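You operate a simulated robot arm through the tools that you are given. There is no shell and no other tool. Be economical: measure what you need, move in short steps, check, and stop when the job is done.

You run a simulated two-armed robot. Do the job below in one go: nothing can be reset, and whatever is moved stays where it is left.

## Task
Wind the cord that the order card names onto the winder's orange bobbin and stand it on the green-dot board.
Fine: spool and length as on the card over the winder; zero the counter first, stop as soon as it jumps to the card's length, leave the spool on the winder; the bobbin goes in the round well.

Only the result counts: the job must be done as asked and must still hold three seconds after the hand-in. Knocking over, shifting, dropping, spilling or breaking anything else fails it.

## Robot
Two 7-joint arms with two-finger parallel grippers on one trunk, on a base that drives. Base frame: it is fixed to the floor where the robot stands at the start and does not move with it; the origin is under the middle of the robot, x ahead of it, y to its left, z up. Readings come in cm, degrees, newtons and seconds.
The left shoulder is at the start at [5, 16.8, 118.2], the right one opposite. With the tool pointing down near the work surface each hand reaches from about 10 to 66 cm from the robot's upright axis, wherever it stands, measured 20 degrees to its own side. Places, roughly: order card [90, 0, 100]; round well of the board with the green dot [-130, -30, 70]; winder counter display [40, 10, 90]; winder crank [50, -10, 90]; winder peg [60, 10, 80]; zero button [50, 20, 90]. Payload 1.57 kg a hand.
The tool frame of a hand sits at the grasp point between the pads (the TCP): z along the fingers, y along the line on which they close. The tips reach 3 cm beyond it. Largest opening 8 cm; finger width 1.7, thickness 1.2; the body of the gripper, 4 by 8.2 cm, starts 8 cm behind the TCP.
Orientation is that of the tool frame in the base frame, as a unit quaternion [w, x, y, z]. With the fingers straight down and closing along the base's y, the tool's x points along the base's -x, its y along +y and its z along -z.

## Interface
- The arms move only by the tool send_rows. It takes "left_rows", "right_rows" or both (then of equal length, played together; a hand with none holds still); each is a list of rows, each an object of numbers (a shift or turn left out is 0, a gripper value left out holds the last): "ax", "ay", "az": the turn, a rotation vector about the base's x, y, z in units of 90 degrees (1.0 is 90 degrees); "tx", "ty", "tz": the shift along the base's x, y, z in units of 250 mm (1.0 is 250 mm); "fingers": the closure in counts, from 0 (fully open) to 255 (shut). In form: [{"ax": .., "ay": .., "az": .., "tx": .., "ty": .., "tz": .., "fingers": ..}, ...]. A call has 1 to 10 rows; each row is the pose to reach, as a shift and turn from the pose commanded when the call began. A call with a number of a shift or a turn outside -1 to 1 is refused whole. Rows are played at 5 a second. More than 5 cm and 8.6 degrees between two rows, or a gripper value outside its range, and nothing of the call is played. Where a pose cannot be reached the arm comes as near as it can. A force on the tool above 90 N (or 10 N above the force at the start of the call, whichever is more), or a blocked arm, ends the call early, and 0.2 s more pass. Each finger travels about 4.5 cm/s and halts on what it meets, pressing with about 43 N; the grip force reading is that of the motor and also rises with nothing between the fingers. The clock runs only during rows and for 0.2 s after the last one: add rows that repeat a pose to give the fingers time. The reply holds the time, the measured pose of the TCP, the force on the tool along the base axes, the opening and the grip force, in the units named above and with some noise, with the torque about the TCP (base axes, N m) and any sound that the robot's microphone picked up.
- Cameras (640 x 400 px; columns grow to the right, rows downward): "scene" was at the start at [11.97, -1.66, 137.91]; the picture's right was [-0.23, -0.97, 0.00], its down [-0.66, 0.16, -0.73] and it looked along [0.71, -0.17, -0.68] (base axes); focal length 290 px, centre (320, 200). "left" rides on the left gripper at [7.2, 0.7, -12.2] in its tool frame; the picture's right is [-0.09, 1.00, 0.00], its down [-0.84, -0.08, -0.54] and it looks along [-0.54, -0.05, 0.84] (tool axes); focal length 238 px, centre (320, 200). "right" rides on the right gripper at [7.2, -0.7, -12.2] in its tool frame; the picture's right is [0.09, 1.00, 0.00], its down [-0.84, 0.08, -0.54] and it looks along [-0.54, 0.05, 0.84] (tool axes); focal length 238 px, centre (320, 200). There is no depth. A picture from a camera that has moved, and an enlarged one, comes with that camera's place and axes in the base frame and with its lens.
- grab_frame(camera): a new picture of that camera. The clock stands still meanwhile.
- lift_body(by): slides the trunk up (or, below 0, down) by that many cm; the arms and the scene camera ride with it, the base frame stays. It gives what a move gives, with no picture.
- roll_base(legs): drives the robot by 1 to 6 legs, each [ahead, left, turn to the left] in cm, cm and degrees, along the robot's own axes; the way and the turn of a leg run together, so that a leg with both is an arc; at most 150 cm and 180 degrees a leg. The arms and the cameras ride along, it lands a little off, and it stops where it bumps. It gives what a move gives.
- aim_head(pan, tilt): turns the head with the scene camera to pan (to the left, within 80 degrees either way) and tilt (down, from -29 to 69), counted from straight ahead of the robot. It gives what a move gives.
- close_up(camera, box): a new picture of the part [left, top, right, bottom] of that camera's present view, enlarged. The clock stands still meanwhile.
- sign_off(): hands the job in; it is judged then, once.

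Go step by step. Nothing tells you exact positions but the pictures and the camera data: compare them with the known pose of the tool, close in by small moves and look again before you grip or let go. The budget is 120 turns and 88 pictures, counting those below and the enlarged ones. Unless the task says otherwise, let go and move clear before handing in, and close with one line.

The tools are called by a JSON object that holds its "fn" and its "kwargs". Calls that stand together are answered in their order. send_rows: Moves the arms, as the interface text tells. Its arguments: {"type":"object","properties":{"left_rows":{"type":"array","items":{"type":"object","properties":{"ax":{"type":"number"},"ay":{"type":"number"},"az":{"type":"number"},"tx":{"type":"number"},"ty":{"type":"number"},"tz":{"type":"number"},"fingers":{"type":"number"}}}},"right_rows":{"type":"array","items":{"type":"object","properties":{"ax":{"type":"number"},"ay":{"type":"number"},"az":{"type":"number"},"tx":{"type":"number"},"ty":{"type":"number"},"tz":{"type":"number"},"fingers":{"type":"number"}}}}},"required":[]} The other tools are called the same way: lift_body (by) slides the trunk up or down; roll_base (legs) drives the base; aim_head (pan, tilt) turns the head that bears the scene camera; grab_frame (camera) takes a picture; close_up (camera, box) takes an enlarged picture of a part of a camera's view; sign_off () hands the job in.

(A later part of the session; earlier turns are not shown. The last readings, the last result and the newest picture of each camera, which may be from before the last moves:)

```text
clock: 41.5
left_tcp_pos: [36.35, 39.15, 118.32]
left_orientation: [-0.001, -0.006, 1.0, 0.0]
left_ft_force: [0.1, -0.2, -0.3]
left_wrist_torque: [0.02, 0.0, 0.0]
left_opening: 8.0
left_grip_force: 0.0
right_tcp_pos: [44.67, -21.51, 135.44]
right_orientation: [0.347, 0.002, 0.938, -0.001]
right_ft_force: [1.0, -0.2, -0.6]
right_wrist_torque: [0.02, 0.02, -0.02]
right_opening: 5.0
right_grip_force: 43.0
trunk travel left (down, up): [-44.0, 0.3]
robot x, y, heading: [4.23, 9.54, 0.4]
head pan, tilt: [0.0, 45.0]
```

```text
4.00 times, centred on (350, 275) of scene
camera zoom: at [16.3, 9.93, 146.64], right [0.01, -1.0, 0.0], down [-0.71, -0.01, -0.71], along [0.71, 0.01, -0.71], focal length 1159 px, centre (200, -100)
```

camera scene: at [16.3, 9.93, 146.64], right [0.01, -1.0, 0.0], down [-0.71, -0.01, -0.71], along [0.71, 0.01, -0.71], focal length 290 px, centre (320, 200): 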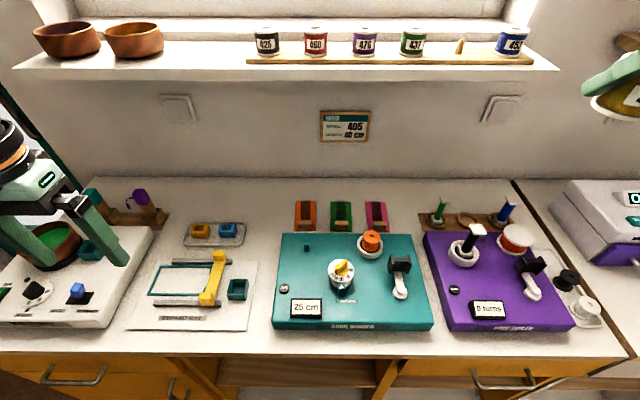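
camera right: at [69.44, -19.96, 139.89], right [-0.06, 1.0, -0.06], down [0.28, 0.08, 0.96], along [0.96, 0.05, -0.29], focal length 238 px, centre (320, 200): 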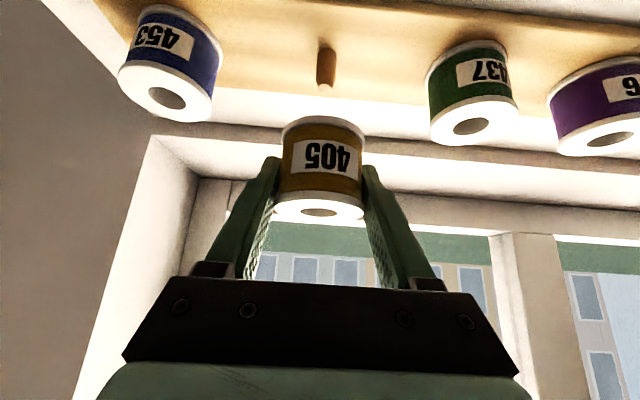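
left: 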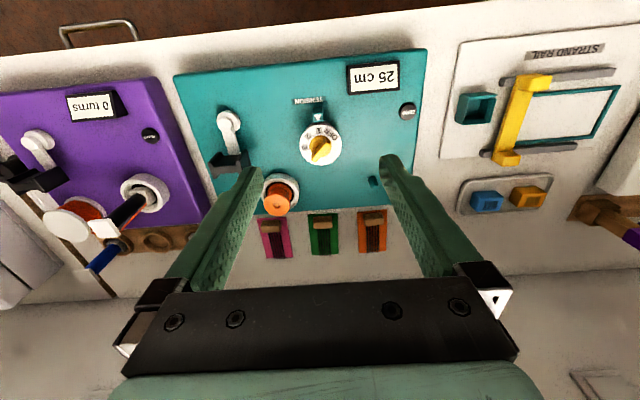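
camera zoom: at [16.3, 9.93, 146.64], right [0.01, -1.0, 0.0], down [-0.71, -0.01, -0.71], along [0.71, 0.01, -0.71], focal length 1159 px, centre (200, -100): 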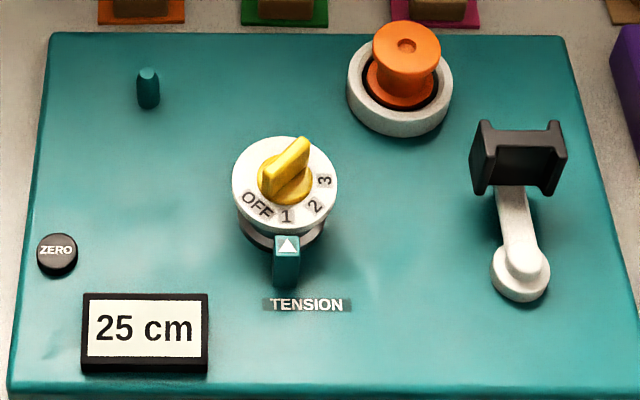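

Peg about (60.3, 13.6), top z≈87, surface z≈84. Carrying the spool over to a hover above it.

{"fn": "send_rows", "kwargs": {"right_rows": [{"ty": 0.16, "tx": 0.04, "tz": -0.06}, {"ty": 0.32, "tx": 0.08, "tz": -0.12}, {"ty": 0.48, "tx": 0.12, "tz": -0.18}, {"ty": 0.64, "tx": 0.16, "tz": -0.24}, {"ty": 0.8, "tx": 0.2, "tz": -0.3}, {"ty": 0.95, "tx": 0.25, "tz": -0.36}, {"ty": 1.0, "tx": 0.3, "tz": -0.5}, {"ty": 1.0, "tx": 0.35, "tz": -0.66}, {"ty": 1.0, "tx": 0.4, "tz": -0.82}, {"ty": 1.0, "tx": 0.45, "tz": -0.98}]}}

{"fn": "grab_frame", "kwargs": {"camera": "right"}}

```text
clock: 43.7
left_tcp_pos: [36.34, 39.18, 118.35]
left_orientation: [-0.001, -0.005, 1.0, 0.0]
left_ft_force: [-0.3, -0.6, 0.4]
left_wrist_torque: [0.04, 0.01, 0.04]
left_opening: 8.0
left_grip_force: 0.0
right_tcp_pos: [54.45, -1.71, 112.46]
right_orientation: [0.347, 0.001, 0.938, 0.0]
right_ft_force: [0.8, 0.1, -0.7]
right_wrist_torque: [-0.01, -0.02, 0.01]
right_opening: 5.0
right_grip_force: 43.1
right hand out of reach, approached as far as the arm can: row 6, 7, 8, 9, 10
trunk travel left (down, up): [-44.0, 0.3]
robot x, y, heading: [4.42, 9.58, 0.6]
head pan, tilt: [0.0, 45.0]
```

```text
57 pictures are left
camera right: at [41.16, -2.35, 116.91], right [-0.07, 1.0, -0.06], down [0.28, 0.07, 0.96], along [0.96, 0.05, -0.29], focal length 238 px, centre (320, 200)
```

right: 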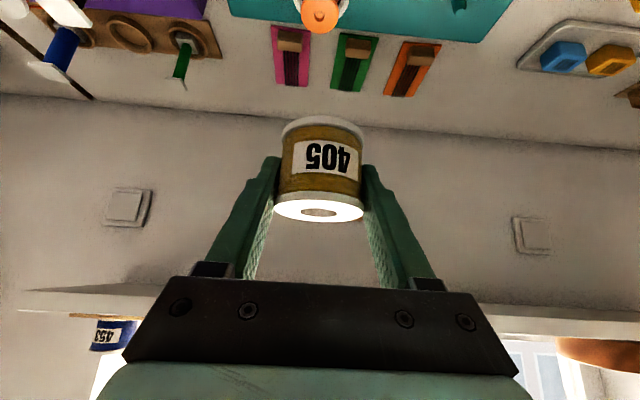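

The right arm can't reach that far across, so I slide the base left 16 cm instead.

{"fn": "roll_base", "kwargs": {"legs": [[0, 16, 0]]}}

{"fn": "send_rows", "kwargs": {"right_rows": [{"tx": 0.06, "tz": -0.12}, {"tx": 0.12, "tz": -0.24}, {"tx": 0.2, "tz": -0.36}, {"tx": 0.2, "tz": -0.48}]}}

{"fn": "grab_frame", "kwargs": {"camera": "right"}}

```text
clock: 45.7
left_tcp_pos: [36.15, 55.22, 118.27]
left_orientation: [0.0, -0.005, 1.0, 0.0]
left_ft_force: [-0.1, 0.0, -0.4]
left_wrist_torque: [-0.01, 0.0, 0.03]
left_opening: 7.98
left_grip_force: 0.0
right_tcp_pos: [54.24, 14.42, 112.39]
right_orientation: [0.346, 0.0, 0.938, 0.001]
right_ft_force: [-0.6, 0.7, -1.1]
right_wrist_torque: [-0.01, -0.02, 0.0]
right_opening: 4.98
right_grip_force: 42.9
trunk travel left (down, up): [-44.0, 0.3]
robot x, y, heading: [4.05, 25.52, 0.4]
head pan, tilt: [0.0, 45.0]
```

```text
clock: 46.7
left_tcp_pos: [36.05, 55.19, 118.22]
left_orientation: [0.0, -0.005, 1.0, 0.0]
left_ft_force: [-0.4, -0.8, -0.5]
left_wrist_torque: [-0.01, -0.01, 0.02]
left_opening: 8.0
left_grip_force: 0.2
right_tcp_pos: [56.73, 9.6, 104.24]
right_orientation: [0.347, 0.001, 0.938, 0.001]
right_ft_force: [-0.1, -0.5, -1.0]
right_wrist_torque: [0.0, 0.04, 0.01]
right_opening: 4.98
right_grip_force: 43.3
right hand out of reach, approached as far as the arm can: row 1, 2, 3, 4
trunk travel left (down, up): [-44.0, 0.3]
robot x, y, heading: [4.3, 26.12, 0.6]
head pan, tilt: [0.0, 45.0]
```

```text
56 pictures are left
camera right: at [43.42, 8.85, 108.81], right [-0.07, 1.0, -0.06], down [0.28, 0.07, 0.96], along [0.96, 0.05, -0.29], focal length 238 px, centre (320, 200)
```

right: 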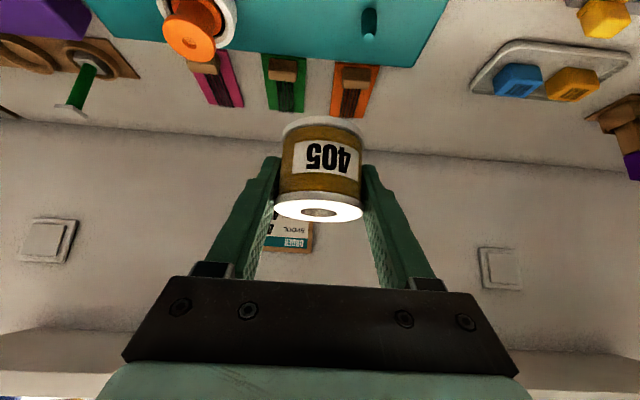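

Lower trunk will help the reach: raise the hand relative to the trunk a little, then bring the trunk down 16 cm and move over the peg.

{"fn": "send_rows", "kwargs": {"right_rows": [{"tz": 0.15}, {"tz": 0.3}]}}

{"fn": "lift_body", "kwargs": {"by": -14}}

{"fn": "send_rows", "kwargs": {"right_rows": [{"tx": 0.04, "ty": 0.04}, {"tx": 0.08, "ty": 0.08}, {"tx": 0.12, "ty": 0.12}, {"tx": 0.14, "ty": 0.16}]}}

{"fn": "grab_frame", "kwargs": {"camera": "right"}}

```text
clock: 47.3
left_tcp_pos: [36.23, 55.22, 118.36]
left_orientation: [0.002, -0.005, 1.0, 0.0]
left_ft_force: [0.0, -0.3, 1.1]
left_wrist_torque: [0.05, 0.0, -0.01]
left_opening: 7.98
left_grip_force: 0.0
right_tcp_pos: [56.93, 9.33, 111.96]
right_orientation: [0.346, 0.001, 0.938, 0.001]
right_ft_force: [-0.3, -0.3, 0.1]
right_wrist_torque: [0.01, 0.0, 0.01]
right_opening: 4.99
right_grip_force: 43.1
trunk travel left (down, up): [-44.0, 0.3]
robot x, y, heading: [3.88, 25.2, 0.7]
head pan, tilt: [0.0, 45.0]
```

```text
clock: 49.0
left_tcp_pos: [36.18, 55.38, 104.25]
left_orientation: [0.0, -0.005, 1.0, 0.0]
left_ft_force: [0.0, 0.2, 1.4]
left_wrist_torque: [-0.02, 0.0, 0.01]
left_opening: 7.98
left_grip_force: 0.1
right_tcp_pos: [56.93, 9.49, 98.02]
right_orientation: [0.347, 0.001, 0.938, 0.0]
right_ft_force: [-0.3, -0.5, -1.5]
right_wrist_torque: [-0.02, 0.0, -0.02]
right_opening: 4.99
right_grip_force: 42.6
trunk travel left (down, up): [-30.0, 14.3]
robot x, y, heading: [3.94, 25.91, 0.7]
head pan, tilt: [0.0, 45.0]
```

```text
clock: 50.0
left_tcp_pos: [36.2, 55.25, 104.32]
left_orientation: [0.0, -0.005, 1.0, 0.0]
left_ft_force: [0.3, 0.2, 0.5]
left_wrist_torque: [-0.01, 0.02, 0.0]
left_opening: 8.0
left_grip_force: 0.1
right_tcp_pos: [59.81, 12.27, 98.45]
right_orientation: [0.348, -0.001, 0.938, 0.002]
right_ft_force: [0.3, -0.7, -2.1]
right_wrist_torque: [0.02, -0.02, 0.0]
right_opening: 5.01
right_grip_force: 43.1
right hand out of reach, approached as far as the arm can: row 4
trunk travel left (down, up): [-30.0, 14.3]
robot x, y, heading: [3.71, 25.61, 0.5]
head pan, tilt: [0.0, 45.0]
```

```text
55 pictures are left
camera right: at [46.45, 11.62, 102.95], right [-0.07, 1.0, -0.06], down [0.28, 0.08, 0.96], along [0.96, 0.05, -0.29], focal length 238 px, centre (320, 200)
```

right: 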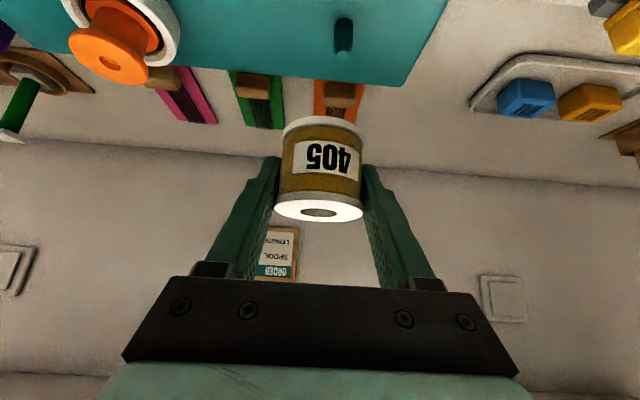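

Peg in the wrist view at (60.2, 13.4). The arm is near a joint limit here, so I slide the base 8 cm more to the left (raising the left hand for safety) and bring the hand back over.

{"fn": "send_rows", "kwargs": {"left_rows": [{"tz": 0.15}, {"tz": 0.3}, {"tz": 0.45}]}}

{"fn": "roll_base", "kwargs": {"legs": [[0, 8, 0]]}}

{"fn": "send_rows", "kwargs": {"right_rows": [{"tx": 0.01, "ty": -0.1}, {"tx": 0.02, "ty": -0.2}, {"tx": 0.024, "ty": -0.275}]}}

{"fn": "grab_frame", "kwargs": {"camera": "right"}}

```text
clock: 50.8
left_tcp_pos: [36.14, 55.36, 115.56]
left_orientation: [-0.001, -0.007, 1.0, 0.0]
left_ft_force: [-0.3, 0.0, 0.5]
left_wrist_torque: [0.01, 0.0, 0.0]
left_opening: 8.01
left_grip_force: 0.0
right_tcp_pos: [59.76, 12.31, 98.4]
right_orientation: [0.347, 0.001, 0.938, 0.001]
right_ft_force: [-0.8, -0.1, -1.3]
right_wrist_torque: [0.02, 0.02, 0.0]
right_opening: 4.97
right_grip_force: 42.5
trunk travel left (down, up): [-30.0, 14.3]
robot x, y, heading: [3.97, 25.66, 0.5]
head pan, tilt: [0.0, 45.0]
```

```text
clock: 52.2
left_tcp_pos: [36.12, 63.35, 115.62]
left_orientation: [0.0, -0.005, 1.0, 0.0]
left_ft_force: [0.4, -0.2, 0.6]
left_wrist_torque: [0.02, 0.01, 0.0]
left_opening: 8.02
left_grip_force: 0.1
right_tcp_pos: [59.7, 20.15, 98.39]
right_orientation: [0.347, 0.001, 0.938, 0.001]
right_ft_force: [0.5, -0.7, -1.4]
right_wrist_torque: [-0.01, -0.01, -0.01]
right_opening: 5.02
right_grip_force: 42.9
trunk travel left (down, up): [-30.0, 14.3]
robot x, y, heading: [3.65, 33.21, 0.5]
head pan, tilt: [0.0, 45.0]
```

```text
clock: 53.0
left_tcp_pos: [36.08, 63.21, 115.55]
left_orientation: [0.0, -0.005, 1.0, 0.0]
left_ft_force: [0.0, 0.0, 0.2]
left_wrist_torque: [0.0, 0.03, -0.01]
left_opening: 8.0
left_grip_force: 0.1
right_tcp_pos: [60.37, 13.33, 98.3]
right_orientation: [0.346, 0.001, 0.938, 0.001]
right_ft_force: [0.6, 0.1, -0.7]
right_wrist_torque: [0.01, 0.0, -0.02]
right_opening: 5.0
right_grip_force: 42.7
trunk travel left (down, up): [-30.0, 14.3]
robot x, y, heading: [4.1, 33.59, 0.6]
head pan, tilt: [0.0, 45.0]
```

```text
54 pictures are left
camera right: at [46.93, 12.57, 102.83], right [-0.07, 1.0, -0.06], down [0.28, 0.07, 0.96], along [0.96, 0.05, -0.29], focal length 238 px, centre (320, 200)
```

right: 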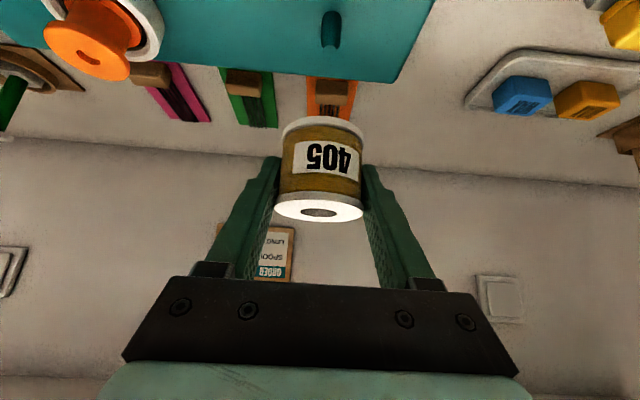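

Spool axis nearly over the peg (peg ≈ (60.3, 13.4)). Small correction and lower to just above the peg's top.

{"fn": "send_rows", "kwargs": {"right_rows": [{"tx": 0.006, "ty": 0.005, "tz": -0.1}, {"tx": 0.006, "ty": 0.005, "tz": -0.2}, {"tx": 0.006, "ty": 0.005, "tz": -0.26}]}}

{"fn": "grab_frame", "kwargs": {"camera": "right"}}

{"fn": "aim_head", "kwargs": {"pan": -27, "tilt": 45}}

{"fn": "close_up", "kwargs": {"camera": "scene", "box": [240, 150, 400, 250]}}

```text
clock: 53.8
left_tcp_pos: [36.2, 63.24, 115.58]
left_orientation: [0.0, -0.005, 1.0, -0.001]
left_ft_force: [-0.3, -0.5, 0.6]
left_wrist_torque: [0.02, -0.01, 0.01]
left_opening: 8.02
left_grip_force: 0.1
right_tcp_pos: [60.53, 13.42, 91.82]
right_orientation: [0.348, 0.001, 0.938, 0.002]
right_ft_force: [-0.5, 0.3, -0.6]
right_wrist_torque: [0.01, 0.04, -0.02]
right_opening: 4.99
right_grip_force: 42.5
trunk travel left (down, up): [-30.0, 14.3]
robot x, y, heading: [4.17, 33.72, 0.6]
head pan, tilt: [0.0, 45.0]
```

```text
53 pictures are left
camera right: at [47.12, 12.73, 96.38], right [-0.07, 1.0, -0.06], down [0.28, 0.07, 0.96], along [0.96, 0.05, -0.29], focal length 238 px, centre (320, 200)
```

right: 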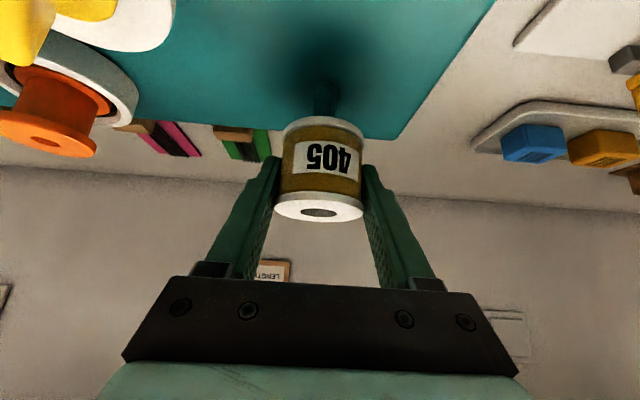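

```text
clock: 54.7
left_tcp_pos: [36.1, 63.25, 115.65]
left_orientation: [0.0, -0.005, 1.0, 0.0]
left_ft_force: [-0.3, -0.9, 0.1]
left_wrist_torque: [0.01, -0.02, 0.01]
left_opening: 8.0
left_grip_force: 0.1
right_tcp_pos: [60.41, 13.34, 91.83]
right_orientation: [0.347, 0.001, 0.938, 0.001]
right_ft_force: [-0.5, -0.3, -0.8]
right_wrist_torque: [0.02, -0.04, 0.03]
right_opening: 4.98
right_grip_force: 43.0
trunk travel left (down, up): [-30.0, 14.3]
robot x, y, heading: [4.11, 33.39, 0.5]
head pan, tilt: [-27.0, 45.0]
```

```text
4.00 times, centred on (320, 200) of scene
camera zoom: at [15.21, 30.21, 132.63], right [-0.44, -0.9, 0.0], down [-0.63, 0.31, -0.71], along [0.63, -0.31, -0.71], focal length 1159 px, centre (320, 200)
```

zoom: 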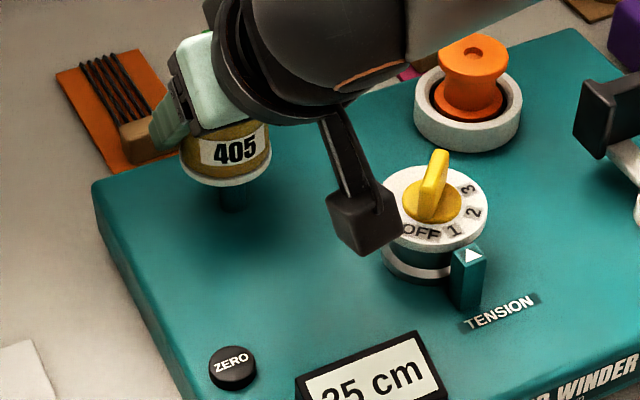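

Aligned over the peg to within a couple of millimetres. Lowering in small steps, watching the force.

{"fn": "send_rows", "kwargs": {"right_rows": [{"tz": -0.03}, {"tz": -0.06}, {"tz": -0.08}]}}

{"fn": "close_up", "kwargs": {"camera": "scene", "box": [240, 150, 400, 250]}}

{"fn": "close_up", "kwargs": {"camera": "right", "box": [210, 60, 430, 220]}}

```text
clock: 55.5
left_tcp_pos: [35.73, 63.37, 115.74]
left_orientation: [0.002, -0.004, 1.0, 0.0]
left_ft_force: [-0.3, -0.4, 0.2]
left_wrist_torque: [-0.03, 0.01, -0.02]
left_opening: 7.97
left_grip_force: 0.1
right_tcp_pos: [60.4, 13.48, 90.55]
right_orientation: [0.352, 0.001, 0.936, 0.001]
right_ft_force: [-12.8, -3.1, 25.8]
right_wrist_torque: [-0.05, 0.7, 0.15]
right_opening: 5.02
right_grip_force: 43.5
trunk travel left (down, up): [-30.0, 14.3]
robot x, y, heading: [4.24, 33.14, 0.6]
head pan, tilt: [-27.0, 45.0]
```

```text
4.00 times, centred on (320, 200) of scene
camera zoom: at [14.81, 30.25, 132.73], right [-0.45, -0.9, 0.0], down [-0.63, 0.31, -0.71], along [0.64, -0.32, -0.7], focal length 1159 px, centre (320, 200)
```

zoom: 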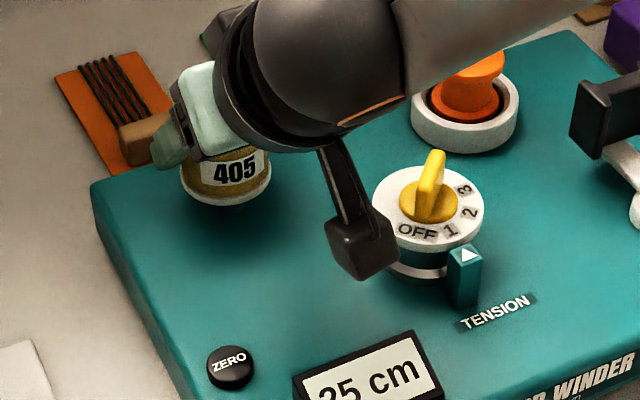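

```text
2.50 times, centred on (320, 140) of right
camera zoom: at [46.96, 12.71, 94.87], right [-0.07, 1.0, -0.06], down [0.27, 0.07, 0.96], along [0.96, 0.05, -0.28], focal length 596 px, centre (320, 350)
```

zoom: 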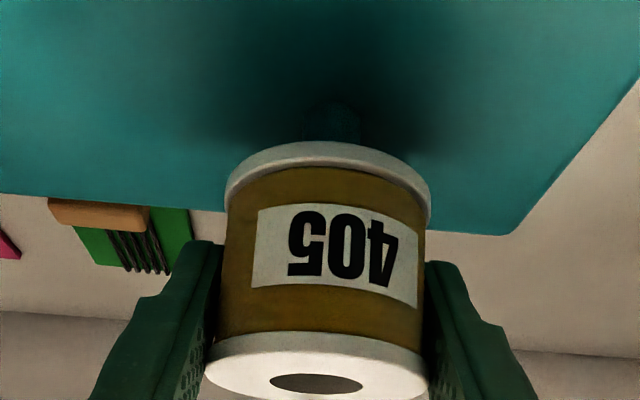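

The spool rests on the peg tip, with the force pushing it toward -x and slightly -y. I back up a bit, shift that way 4 mm, and try again.

{"fn": "send_rows", "kwargs": {"right_rows": [{"tz": 0.06}, {"tz": 0.06, "tx": -0.016, "ty": -0.004}, {"tz": 0.03, "tx": -0.016, "ty": -0.004}, {"tz": 0.0, "tx": -0.016, "ty": -0.004}, {"tz": -0.01, "tx": -0.016, "ty": -0.004}]}}

```text
clock: 56.7
left_tcp_pos: [36.07, 63.28, 115.64]
left_orientation: [0.0, -0.006, 1.0, 0.0]
left_ft_force: [-0.7, 0.0, -0.2]
left_wrist_torque: [-0.03, 0.01, 0.02]
left_opening: 8.0
left_grip_force: 0.0
right_tcp_pos: [60.03, 13.31, 89.72]
right_orientation: [0.346, 0.002, 0.938, 0.001]
right_ft_force: [0.4, -0.6, -1.7]
right_wrist_torque: [-0.03, 0.01, 0.01]
right_opening: 5.0
right_grip_force: 43.2
trunk travel left (down, up): [-30.0, 14.3]
robot x, y, heading: [3.65, 33.54, 0.5]
head pan, tilt: [-27.0, 45.0]
```

No resistance now: the peg is entering the hole. Lowering the rest.

{"fn": "send_rows", "kwargs": {"right_rows": [{"tz": -0.025}, {"tz": -0.05}, {"tz": -0.07}]}}

{"fn": "close_up", "kwargs": {"camera": "scene", "box": [240, 150, 400, 250]}}

```text
clock: 57.5
left_tcp_pos: [35.8, 63.42, 115.54]
left_orientation: [0.002, -0.005, 1.0, 0.0]
left_ft_force: [-0.3, 0.1, 0.3]
left_wrist_torque: [0.03, 0.01, 0.03]
left_opening: 7.95
left_grip_force: 0.1
right_tcp_pos: [60.03, 13.36, 88.38]
right_orientation: [0.352, 0.0, 0.936, 0.001]
right_ft_force: [-5.3, -1.3, 20.8]
right_wrist_torque: [-0.24, -0.25, -0.04]
right_opening: 4.96
right_grip_force: 43.2
trunk travel left (down, up): [-30.0, 14.3]
robot x, y, heading: [4.08, 33.25, 0.4]
head pan, tilt: [-27.0, 45.0]
```

```text
4.00 times, centred on (320, 200) of scene
camera zoom: at [14.93, 30.26, 132.71], right [-0.45, -0.9, 0.0], down [-0.63, 0.31, -0.71], along [0.64, -0.32, -0.71], focal length 1159 px, centre (320, 200)
```

zoom: 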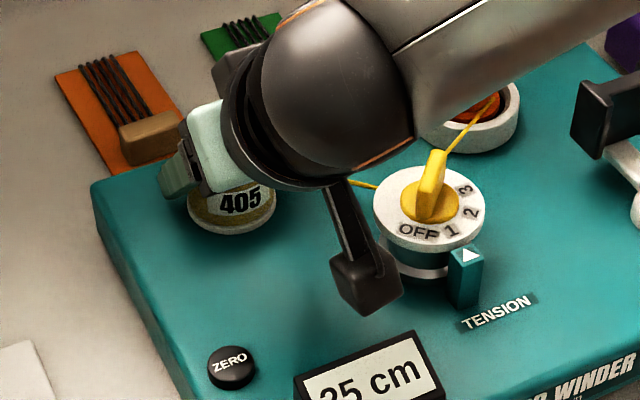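

Seated: the yellow cord now runs from the spool by the dial to the bobbin. I release and withdraw along the tool axis.

{"fn": "send_rows", "kwargs": {"right_rows": [{"tz": 0.02}, {"tz": 0.02, "fingers": 0}, {"tz": 0.02, "fingers": 0}, {"tz": 0.02, "fingers": 0}, {"tz": 0.02, "fingers": 0}, {"tz": 0.1, "tx": -0.07}, {"tz": 0.2, "tx": -0.16}, {"tz": 0.33, "tx": -0.27}, {"tz": 0.46, "tx": -0.38}, {"tz": 0.6, "tx": -0.45}]}}

{"fn": "grab_frame", "kwargs": {"camera": "scene"}}

```text
clock: 59.7
left_tcp_pos: [36.05, 63.3, 115.71]
left_orientation: [0.001, -0.005, 1.0, 0.0]
left_ft_force: [-0.5, -0.1, -0.7]
left_wrist_torque: [-0.03, -0.01, 0.01]
left_opening: 8.01
left_grip_force: 0.1
right_tcp_pos: [48.62, 13.34, 103.01]
right_orientation: [0.347, 0.001, 0.938, 0.0]
right_ft_force: [0.3, -0.1, -0.2]
right_wrist_torque: [-0.02, -0.02, 0.04]
right_opening: 8.02
right_grip_force: 0.0
trunk travel left (down, up): [-30.0, 14.3]
robot x, y, heading: [3.63, 33.53, 0.7]
head pan, tilt: [-27.0, 45.0]
```

```text
48 pictures are left
camera scene: at [15.15, 30.22, 132.64], right [-0.44, -0.9, 0.0], down [-0.63, 0.31, -0.71], along [0.63, -0.31, -0.71], focal length 290 px, centre (320, 200)
```

scene: 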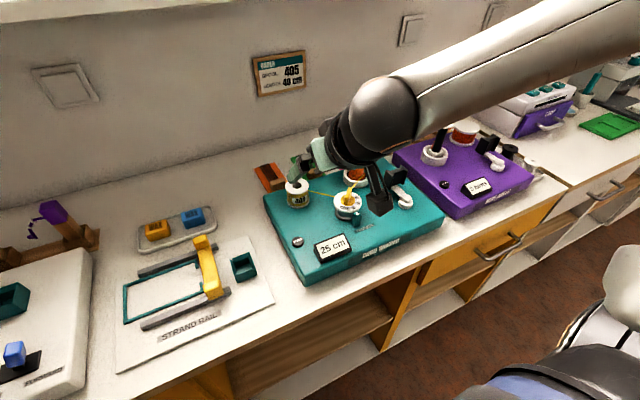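

Spool stands on the peg. Now I raise the right hand upright again and shift the base so that the left hand can press zero and the right hand can crank.

{"fn": "send_rows", "kwargs": {"right_rows": [{"ay": 0.09, "tz": 0.12}, {"ay": 0.18, "tz": 0.24}, {"ay": 0.27, "tz": 0.3}, {"ay": 0.36, "tz": 0.36}, {"ay": 0.452, "tz": 0.36}]}}

{"fn": "roll_base", "kwargs": {"legs": [[0, -27, -0.5]]}}

{"fn": "aim_head", "kwargs": {"pan": 0, "tilt": 50}}

{"fn": "grab_frame", "kwargs": {"camera": "scene"}}

{"fn": "grab_frame", "kwargs": {"camera": "right"}}

```text
clock: 60.9
left_tcp_pos: [36.13, 63.25, 115.57]
left_orientation: [-0.001, -0.005, 1.0, 0.0]
left_ft_force: [0.3, -0.5, 0.9]
left_wrist_torque: [0.02, 0.05, 0.02]
left_opening: 8.0
left_grip_force: 0.1
right_tcp_pos: [48.88, 13.37, 111.88]
right_orientation: [-0.002, 0.0, 1.0, 0.001]
right_ft_force: [0.5, -0.5, -0.4]
right_wrist_torque: [-0.01, 0.0, 0.02]
right_opening: 8.0
right_grip_force: 0.1
trunk travel left (down, up): [-30.0, 14.3]
robot x, y, heading: [3.78, 33.38, 0.8]
head pan, tilt: [-27.0, 45.0]
```

```text
clock: 63.8
left_tcp_pos: [36.49, 36.42, 115.61]
left_orientation: [0.001, -0.003, 1.0, -0.001]
left_ft_force: [0.5, 0.0, 0.6]
left_wrist_torque: [0.03, 0.03, -0.04]
left_opening: 8.01
left_grip_force: 0.1
right_tcp_pos: [48.98, -13.59, 111.86]
right_orientation: [-0.001, 0.003, 1.0, 0.001]
right_ft_force: [0.9, 1.1, -0.2]
right_wrist_torque: [0.01, 0.01, -0.01]
right_opening: 8.01
right_grip_force: 0.1
trunk travel left (down, up): [-30.0, 14.3]
robot x, y, heading: [4.03, 6.65, 0.7]
head pan, tilt: [-27.0, 45.0]
```

```text
clock: 64.7
left_tcp_pos: [36.46, 36.45, 115.61]
left_orientation: [0.0, -0.004, 1.0, 0.0]
left_ft_force: [-0.4, -0.3, -0.4]
left_wrist_torque: [0.0, -0.01, 0.01]
left_opening: 8.02
left_grip_force: 0.1
right_tcp_pos: [48.96, -13.6, 111.92]
right_orientation: [-0.001, 0.003, 1.0, 0.001]
right_ft_force: [0.3, 0.6, -0.3]
right_wrist_torque: [-0.01, -0.01, 0.0]
right_opening: 7.98
right_grip_force: 0.0
trunk travel left (down, up): [-30.0, 14.3]
robot x, y, heading: [4.23, 7.16, 0.5]
head pan, tilt: [0.0, 50.0]
```

```text
47 pictures are left
camera scene: at [15.84, 7.23, 131.95], right [0.01, -1.0, 0.0], down [-0.77, 0.0, -0.64], along [0.64, 0.0, -0.77], focal length 290 px, centre (320, 200)
```

scene: 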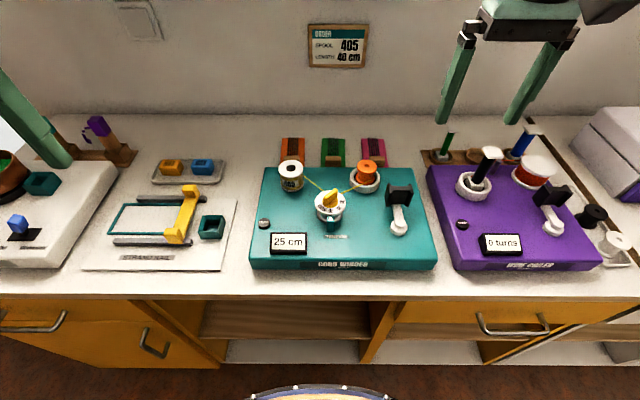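

```text
46 pictures are left
camera right: at [41.83, -14.16, 124.06], right [-0.09, 1.0, 0.0], down [0.84, 0.07, 0.54], along [0.54, 0.05, -0.84], focal length 238 px, centre (320, 200)
```

right: 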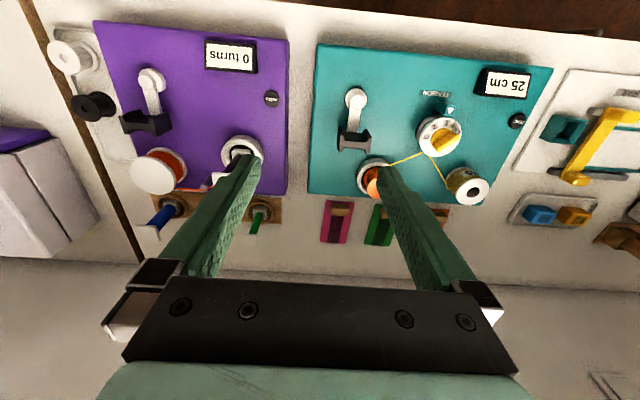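

Clear view: counter 25 cm, spool and cord in place. Now the left hand, fingers closed, goes above the zero button at (48.8, 18.2, 85.6).

{"fn": "send_rows", "kwargs": {"left_rows": [{"tx": 0.06, "ty": -0.09, "tz": -0.1, "fingers": 255}, {"tx": 0.12, "ty": -0.18, "tz": -0.2}, {"tx": 0.18, "ty": -0.27, "tz": -0.3}, {"tx": 0.24, "ty": -0.36, "tz": -0.4}, {"tx": 0.3, "ty": -0.45, "tz": -0.5}, {"tx": 0.36, "ty": -0.54, "tz": -0.6}, {"tx": 0.42, "ty": -0.65, "tz": -0.7}, {"tx": 0.494, "ty": -0.728, "tz": -0.82}, {"tx": 0.494, "ty": -0.728, "tz": -0.94}]}}

{"fn": "grab_frame", "kwargs": {"camera": "left"}}

{"fn": "close_up", "kwargs": {"camera": "scene", "box": [230, 160, 390, 270]}}

```text
clock: 66.7
left_tcp_pos: [48.66, 18.51, 91.91]
left_orientation: [0.001, -0.004, 1.0, 0.0]
left_ft_force: [-0.2, -0.2, 1.0]
left_wrist_torque: [-0.03, -0.02, 0.0]
left_opening: 0.03
left_grip_force: 20.9
right_tcp_pos: [48.95, -13.5, 111.93]
right_orientation: [-0.001, 0.003, 1.0, 0.002]
right_ft_force: [0.1, -0.2, -1.0]
right_wrist_torque: [0.03, -0.02, -0.01]
right_opening: 7.99
right_grip_force: 0.1
trunk travel left (down, up): [-30.0, 14.3]
robot x, y, heading: [4.37, 7.01, 0.3]
head pan, tilt: [0.0, 50.0]
```

```text
45 pictures are left
camera left: at [41.52, 19.17, 104.07], right [0.08, 1.0, 0.0], down [0.84, -0.07, 0.54], along [0.54, -0.05, -0.84], focal length 238 px, centre (320, 200)
```

left: 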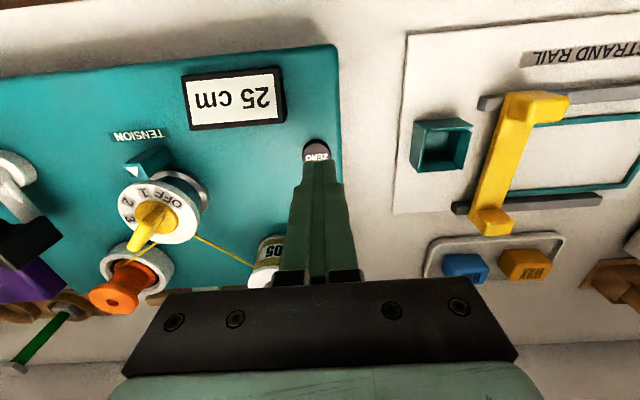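

```text
3.64 times, centred on (310, 215) of scene
camera zoom: at [15.84, 7.26, 131.95], right [0.01, -1.0, 0.0], down [-0.77, -0.01, -0.64], along [0.64, 0.0, -0.77], focal length 1053 px, centre (356, 146)
```

zoom: 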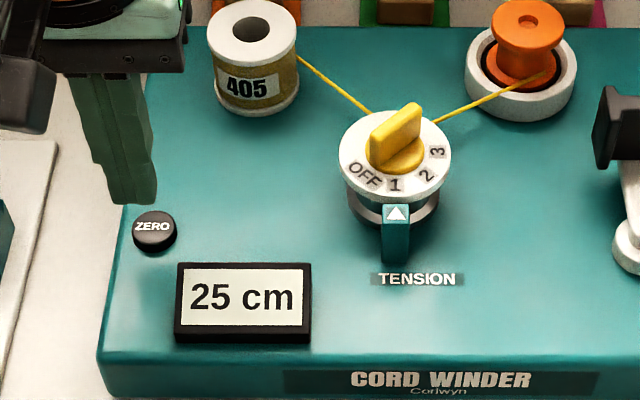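

Fingertips are over the button, about 3 mm too far left. Correct and press.

{"fn": "send_rows", "kwargs": {"left_rows": [{"tx": 0.002, "ty": -0.012, "tz": -0.06}, {"tx": 0.002, "ty": -0.012, "tz": -0.11}, {"tx": 0.002, "ty": -0.012, "tz": -0.14}, {"tx": 0.002, "ty": -0.012, "tz": -0.155}, {"tx": 0.002, "ty": -0.012, "tz": -0.155}]}}

{"fn": "close_up", "kwargs": {"camera": "scene", "box": [230, 160, 390, 270]}}

```text
clock: 67.9
left_tcp_pos: [48.86, 18.04, 88.32]
left_orientation: [0.001, -0.004, 1.0, 0.0]
left_ft_force: [-0.3, 1.2, 7.6]
left_wrist_torque: [0.02, -0.02, -0.01]
left_opening: 0.0
left_grip_force: 21.0
right_tcp_pos: [48.95, -13.41, 111.94]
right_orientation: [0.0, 0.003, 1.0, 0.001]
right_ft_force: [0.3, -0.3, -0.6]
right_wrist_torque: [0.02, -0.04, -0.03]
right_opening: 7.97
right_grip_force: 0.2
trunk travel left (down, up): [-30.0, 14.3]
robot x, y, heading: [4.27, 6.77, 0.7]
head pan, tilt: [0.0, 50.0]
heard: click
```

```text
3.64 times, centred on (310, 215) of scene
camera zoom: at [15.78, 7.23, 131.96], right [0.01, -1.0, 0.0], down [-0.77, 0.0, -0.64], along [0.64, 0.0, -0.77], focal length 1053 px, centre (356, 146)
```

zoom: 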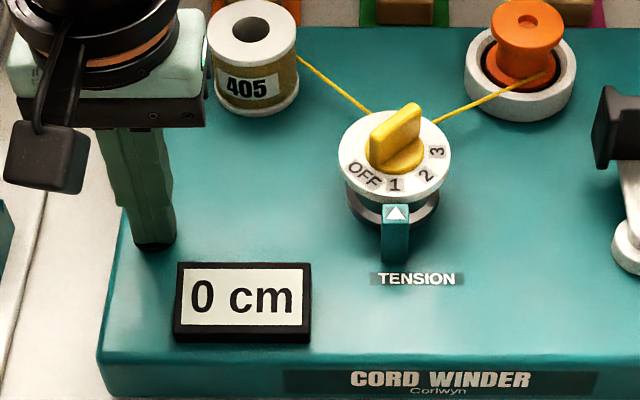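

Counter reads 0 cm. Lifting the left hand away, then a close look at the crank for the right hand.

{"fn": "send_rows", "kwargs": {"left_rows": [{"tz": 0.1}, {"tz": 0.25}, {"tz": 0.4, "ty": 0.1, "tx": -0.1}, {"tz": 0.55, "ty": 0.25, "tx": -0.2}, {"tz": 0.7, "ty": 0.4, "tx": -0.3}, {"tz": 0.8, "ty": 0.55, "tx": -0.4}]}}

{"fn": "close_up", "kwargs": {"camera": "scene", "box": [360, 160, 440, 240]}}

{"fn": "close_up", "kwargs": {"camera": "right", "box": [300, 60, 420, 180]}}

```text
refused: row 3 steps farther than a row can; nothing moved
```

```text
5.00 times, centred on (400, 200) of scene
camera zoom: at [15.78, 7.23, 131.96], right [0.01, -1.0, 0.0], down [-0.77, 0.0, -0.64], along [0.64, 0.0, -0.77], focal length 1448 px, centre (-80, 200)
```

zoom: 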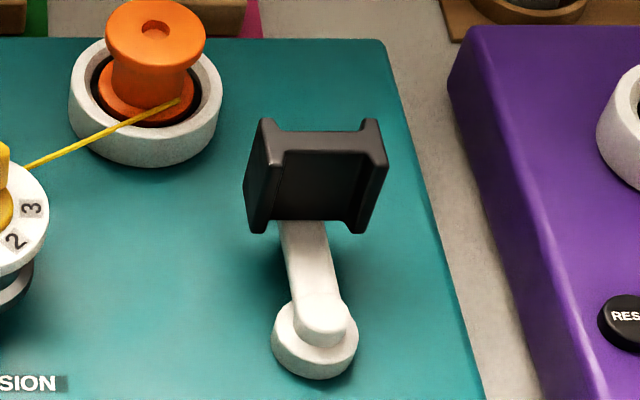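

```text
3.33 times, centred on (360, 120) of right
camera zoom: at [41.78, -14.16, 124.09], right [-0.09, 1.0, 0.0], down [0.84, 0.07, 0.54], along [0.54, 0.05, -0.84], focal length 794 px, centre (187, 467)
```

zoom: 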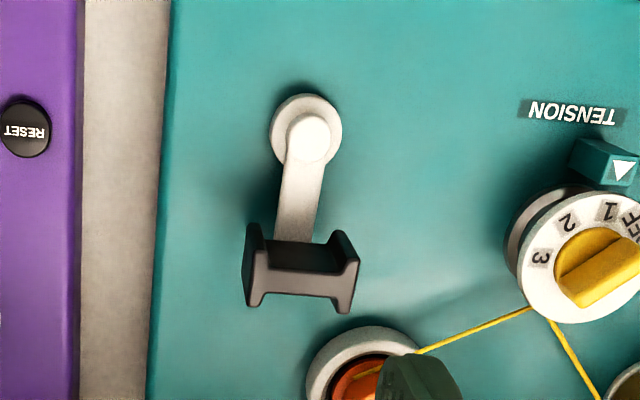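

The handle is an H-shaped block at about (52.8, -8, top z≈91), pivot (47.8, -8.1), radius 5. I clear the left hand and yaw the right hand 90° so its fingers close along x into the handle's recesses.

{"fn": "send_rows", "kwargs": {"left_rows": [{"tz": 0.1}, {"tz": 0.25}, {"tz": 0.35, "ty": 0.08, "tx": -0.08}, {"tz": 0.45, "ty": 0.18, "tx": -0.16}, {"tz": 0.55, "ty": 0.28, "tx": -0.24}, {"tz": 0.65, "ty": 0.38, "tx": -0.32}, {"tz": 0.7, "ty": 0.5, "tx": -0.4}, {"tz": 0.75, "ty": 0.6, "tx": -0.5}, {"tz": 0.75, "ty": 0.6, "tx": -0.5}, {"tz": 0.75, "ty": 0.6, "tx": -0.5}], "right_rows": [{"az": 0.09}, {"az": 0.18}, {"az": 0.27}, {"az": 0.36}, {"az": 0.45}, {"az": 0.54}, {"az": 0.63}, {"az": 0.72}, {"az": 0.81}, {"az": 0.9}]}}

{"fn": "send_rows", "kwargs": {"right_rows": [{"az": 0.05, "tx": 0.04, "ty": 0.055}, {"az": 0.097, "tx": 0.08, "ty": 0.11}, {"az": 0.097, "tx": 0.12, "ty": 0.16}, {"az": 0.097, "tx": 0.156, "ty": 0.22}, {"az": 0.097, "tx": 0.156, "ty": 0.22, "tz": -0.15}, {"az": 0.097, "tx": 0.156, "ty": 0.22, "tz": -0.3}, {"az": 0.097, "tx": 0.156, "ty": 0.22, "tz": -0.44}]}}

{"fn": "grab_frame", "kwargs": {"camera": "right"}}

{"fn": "grab_frame", "kwargs": {"camera": "scene"}}

```text
clock: 70.1
left_tcp_pos: [36.48, 33.13, 107.06]
left_orientation: [0.0, -0.003, 1.0, -0.001]
left_ft_force: [0.7, -0.5, 0.0]
left_wrist_torque: [-0.05, -0.03, 0.01]
left_opening: 0.01
left_grip_force: 21.9
right_tcp_pos: [48.82, -13.54, 112.07]
right_orientation: [-0.001, -0.648, 0.762, 0.0]
right_ft_force: [-0.2, -0.3, -0.1]
right_wrist_torque: [0.01, 0.01, 0.02]
right_opening: 8.0
right_grip_force: 0.1
trunk travel left (down, up): [-30.0, 14.3]
robot x, y, heading: [4.2, 6.87, 0.5]
head pan, tilt: [0.0, 50.0]
```

```text
clock: 71.7
left_tcp_pos: [36.31, 33.12, 107.09]
left_orientation: [0.001, -0.004, 1.0, 0.0]
left_ft_force: [-0.2, -0.6, 0.3]
left_wrist_torque: [0.01, 0.01, -0.04]
left_opening: 0.01
left_grip_force: 20.9
right_tcp_pos: [51.9, -9.09, 100.94]
right_orientation: [0.0, -0.703, 0.711, 0.0]
right_ft_force: [0.1, -0.8, 0.7]
right_wrist_torque: [0.0, -0.02, -0.02]
right_opening: 8.01
right_grip_force: 0.0
right hand out of reach, approached as far as the arm can: row 3, 4, 5, 6, 7
trunk travel left (down, up): [-30.0, 14.3]
robot x, y, heading: [4.18, 7.15, 0.6]
head pan, tilt: [0.0, 50.0]
```

```text
40 pictures are left
camera right: at [52.55, -16.3, 113.07], right [-1.0, -0.08, 0.0], down [-0.07, 0.84, 0.54], along [-0.04, 0.54, -0.84], focal length 238 px, centre (320, 200)
```

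right: 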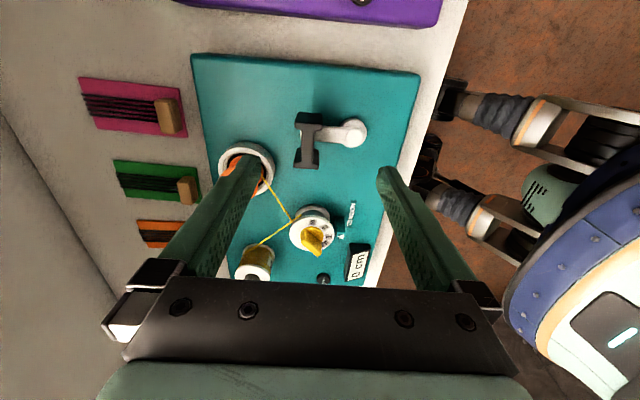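

```text
39 pictures are left
camera scene: at [15.85, 7.23, 131.95], right [0.01, -1.0, 0.0], down [-0.77, 0.0, -0.64], along [0.64, 0.0, -0.77], focal length 290 px, centre (320, 200)
```

scene: 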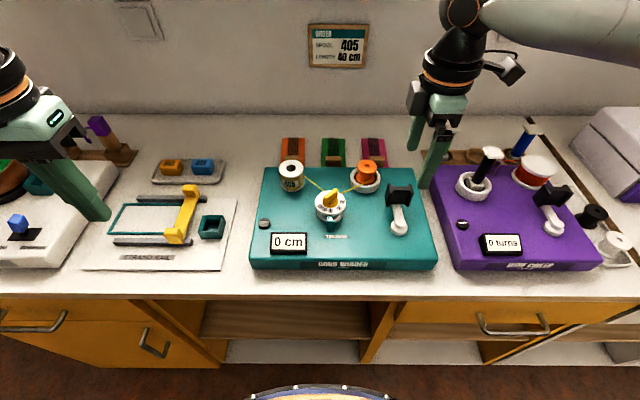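

At the joint limit again, so I slide the base 12 cm left and bring the hand over the handle.

{"fn": "roll_base", "kwargs": {"legs": [[0, 12, -0.5]]}}

{"fn": "send_rows", "kwargs": {"right_rows": [{"tx": 0.01, "ty": -0.15}, {"tx": 0.02, "ty": -0.3}, {"tx": 0.036, "ty": -0.44}]}}

{"fn": "grab_frame", "kwargs": {"camera": "right"}}

```text
clock: 73.4
left_tcp_pos: [36.53, 44.63, 107.13]
left_orientation: [0.0, 0.0, 1.0, 0.0]
left_ft_force: [0.1, -0.4, -1.3]
left_wrist_torque: [-0.03, -0.02, -0.01]
left_opening: 0.01
left_grip_force: 21.2
right_tcp_pos: [51.7, 2.26, 100.95]
right_orientation: [0.0, -0.7, 0.714, 0.0]
right_ft_force: [-0.1, 0.8, 1.0]
right_wrist_torque: [0.02, -0.02, 0.02]
right_opening: 7.99
right_grip_force: 0.1
trunk travel left (down, up): [-30.0, 14.3]
robot x, y, heading: [4.36, 18.51, -0.2]
head pan, tilt: [0.0, 50.0]
```

```text
clock: 74.2
left_tcp_pos: [36.62, 44.53, 107.16]
left_orientation: [0.0, 0.0, 1.0, 0.0]
left_ft_force: [0.4, 0.6, -0.7]
left_wrist_torque: [-0.02, 0.01, 0.0]
left_opening: 0.0
left_grip_force: 21.0
right_tcp_pos: [52.66, -8.63, 100.96]
right_orientation: [0.0, -0.701, 0.713, 0.0]
right_ft_force: [0.1, 0.1, 0.6]
right_wrist_torque: [0.01, -0.05, -0.01]
right_opening: 7.99
right_grip_force: 0.0
trunk travel left (down, up): [-30.0, 14.3]
robot x, y, heading: [4.09, 18.35, -0.2]
head pan, tilt: [0.0, 50.0]
```

```text
38 pictures are left
camera right: at [53.27, -15.82, 113.02], right [-1.0, -0.07, 0.0], down [-0.06, 0.84, 0.54], along [-0.04, 0.54, -0.84], focal length 238 px, centre (320, 200)
```

right: 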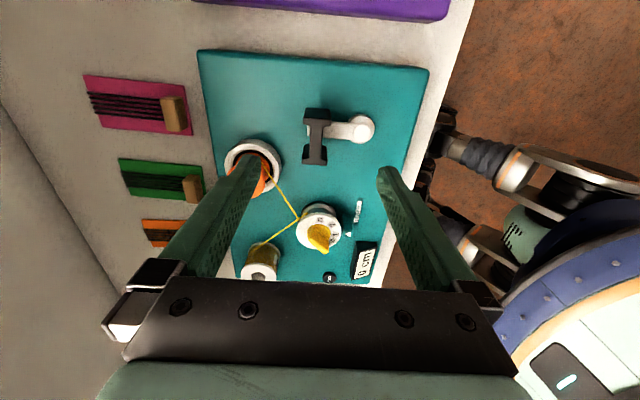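

Handle at about (52.9, -8.5). Descending with the fingers astride it.

{"fn": "send_rows", "kwargs": {"right_rows": [{"tx": 0.008, "ty": 0.004, "tz": -0.14}, {"tx": 0.008, "ty": 0.004, "tz": -0.28}, {"tx": 0.008, "ty": 0.004, "tz": -0.42}]}}

{"fn": "grab_frame", "kwargs": {"camera": "right"}}

{"fn": "aim_head", "kwargs": {"pan": -20, "tilt": 50}}

{"fn": "grab_frame", "kwargs": {"camera": "scene"}}

```text
clock: 75.0
left_tcp_pos: [36.54, 44.6, 107.15]
left_orientation: [-0.001, 0.0, 1.0, 0.0]
left_ft_force: [0.1, 0.3, -0.8]
left_wrist_torque: [-0.01, -0.02, -0.01]
left_opening: 0.01
left_grip_force: 21.3
right_tcp_pos: [52.68, -8.5, 90.45]
right_orientation: [0.0, -0.7, 0.714, 0.0]
right_ft_force: [-0.5, -0.4, 0.0]
right_wrist_torque: [0.05, 0.01, -0.01]
right_opening: 7.97
right_grip_force: 0.1
trunk travel left (down, up): [-30.0, 14.3]
robot x, y, heading: [3.91, 18.63, -0.2]
head pan, tilt: [0.0, 50.0]
```

```text
37 pictures are left
camera right: at [53.35, -15.78, 102.58], right [-1.0, -0.07, 0.0], down [-0.06, 0.84, 0.54], along [-0.04, 0.54, -0.84], focal length 238 px, centre (320, 200)
```

right: 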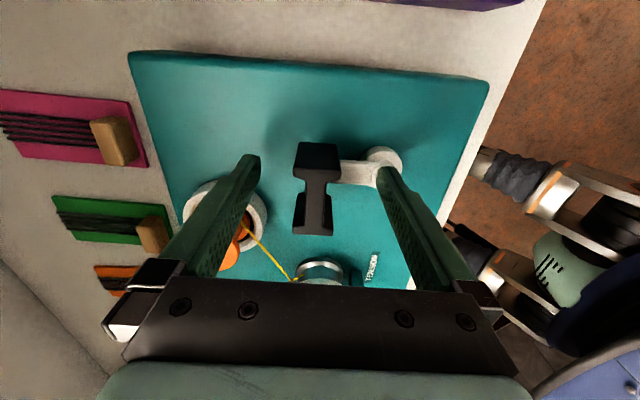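

```text
clock: 75.8
left_tcp_pos: [36.55, 44.48, 107.02]
left_orientation: [0.0, 0.0, 1.0, 0.0]
left_ft_force: [0.8, 0.0, -0.5]
left_wrist_torque: [-0.02, 0.0, -0.01]
left_opening: 0.0
left_grip_force: 21.5
right_tcp_pos: [52.83, -8.47, 90.5]
right_orientation: [0.001, -0.7, 0.714, 0.0]
right_ft_force: [0.7, 0.5, 0.0]
right_wrist_torque: [-0.03, 0.0, 0.03]
right_opening: 7.99
right_grip_force: 0.0
trunk travel left (down, up): [-30.0, 14.3]
robot x, y, heading: [4.21, 18.77, 0.1]
head pan, tilt: [-20.0, 50.0]
```

```text
36 pictures are left
camera scene: at [15.35, 16.22, 131.94], right [-0.34, -0.94, 0.0], down [-0.72, 0.26, -0.64], along [0.6, -0.22, -0.77], focal length 290 px, centre (320, 200)
```

scene: 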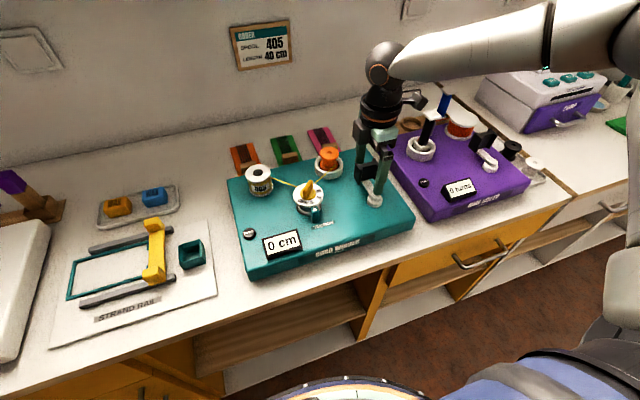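

Web of the handle is centred between the fingers and the display (0 cm) stays visible. Gripping the handle.

{"fn": "send_rows", "kwargs": {"right_rows": [{"fingers": 255}, {"fingers": 255}, {"fingers": 255}, {"fingers": 255}, {"fingers": 255}, {"fingers": 255}]}}

{"fn": "grab_frame", "kwargs": {"camera": "right"}}

```text
clock: 77.2
left_tcp_pos: [36.66, 44.65, 106.98]
left_orientation: [-0.001, 0.0, 1.0, 0.0]
left_ft_force: [-0.2, 0.4, -0.8]
left_wrist_torque: [0.0, -0.03, -0.01]
left_opening: 0.0
left_grip_force: 21.9
right_tcp_pos: [53.0, -8.5, 90.58]
right_orientation: [0.002, -0.7, 0.714, 0.0]
right_ft_force: [16.4, -0.3, -0.8]
right_wrist_torque: [-0.15, 0.29, -0.07]
right_opening: 1.19
right_grip_force: 29.3
trunk travel left (down, up): [-30.0, 14.3]
robot x, y, heading: [4.24, 18.65, -0.3]
head pan, tilt: [-20.0, 50.0]
```

```text
35 pictures are left
camera right: at [53.57, -15.76, 102.62], right [-1.0, -0.07, 0.0], down [-0.06, 0.84, 0.54], along [-0.04, 0.54, -0.84], focal length 238 px, centre (320, 200)
```

right: 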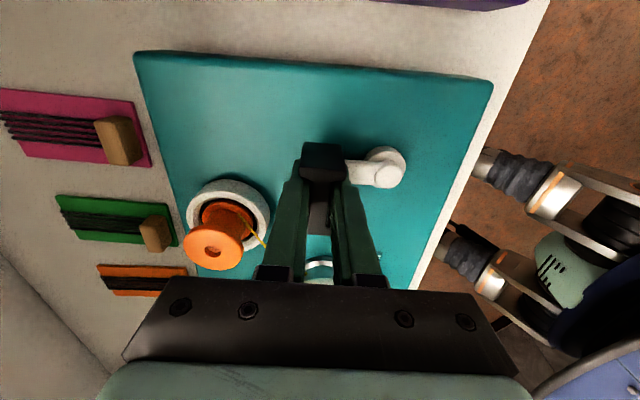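

Handle gripped. A small clockwise test arc (20°), keeping the hand's orientation, to learn whether the handle spins freely and the counter responds.

{"fn": "send_rows", "kwargs": {"right_rows": [{"tx": 0.008, "ty": 0.0}, {"tx": 0.008, "ty": -0.02}, {"tx": 0.004, "ty": -0.044}, {"tx": -0.002, "ty": -0.064}]}}

{"fn": "grab_frame", "kwargs": {"camera": "right"}}

{"fn": "close_up", "kwargs": {"camera": "scene", "box": [220, 130, 420, 280]}}

```text
clock: 78.2
left_tcp_pos: [36.6, 44.63, 107.12]
left_orientation: [0.0, 0.001, 1.0, 0.0]
left_ft_force: [-0.4, 0.7, -0.8]
left_wrist_torque: [0.0, 0.01, 0.0]
left_opening: 0.01
left_grip_force: 21.7
right_tcp_pos: [52.62, -10.22, 90.55]
right_orientation: [0.001, -0.7, 0.714, 0.001]
right_ft_force: [6.8, -2.6, 9.8]
right_wrist_torque: [0.79, 0.02, -0.04]
right_opening: 1.15
right_grip_force: 29.1
trunk travel left (down, up): [-30.0, 14.3]
robot x, y, heading: [4.25, 18.53, -0.1]
head pan, tilt: [-20.0, 50.0]
```

```text
34 pictures are left
camera right: at [53.29, -17.5, 102.62], right [-1.0, -0.07, 0.0], down [-0.06, 0.84, 0.54], along [-0.04, 0.54, -0.84], focal length 238 px, centre (320, 200)
```

right: 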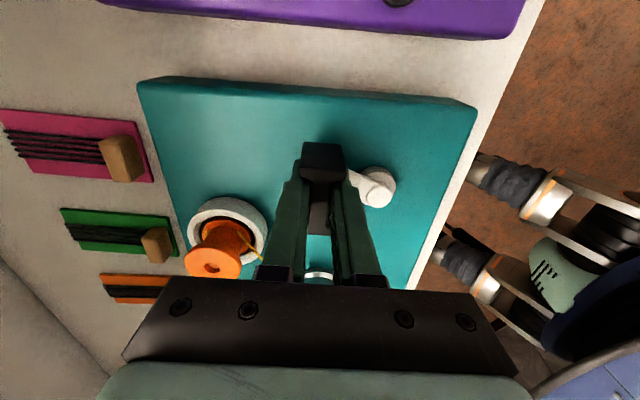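

```text
2.67 times, centred on (320, 205) of scene
camera zoom: at [15.33, 16.22, 131.96], right [-0.34, -0.94, 0.0], down [-0.72, 0.26, -0.64], along [0.6, -0.22, -0.77], focal length 772 px, centre (320, 187)
```

zoom: 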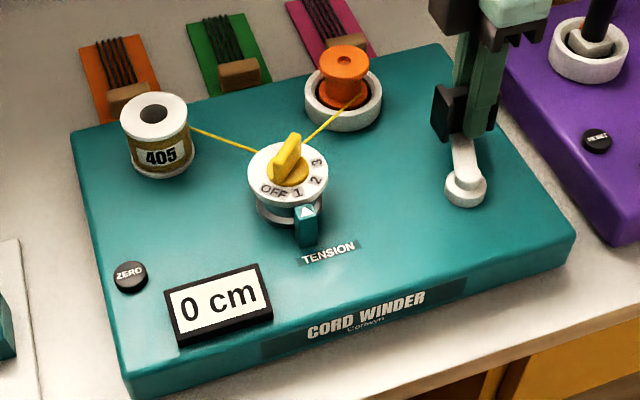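

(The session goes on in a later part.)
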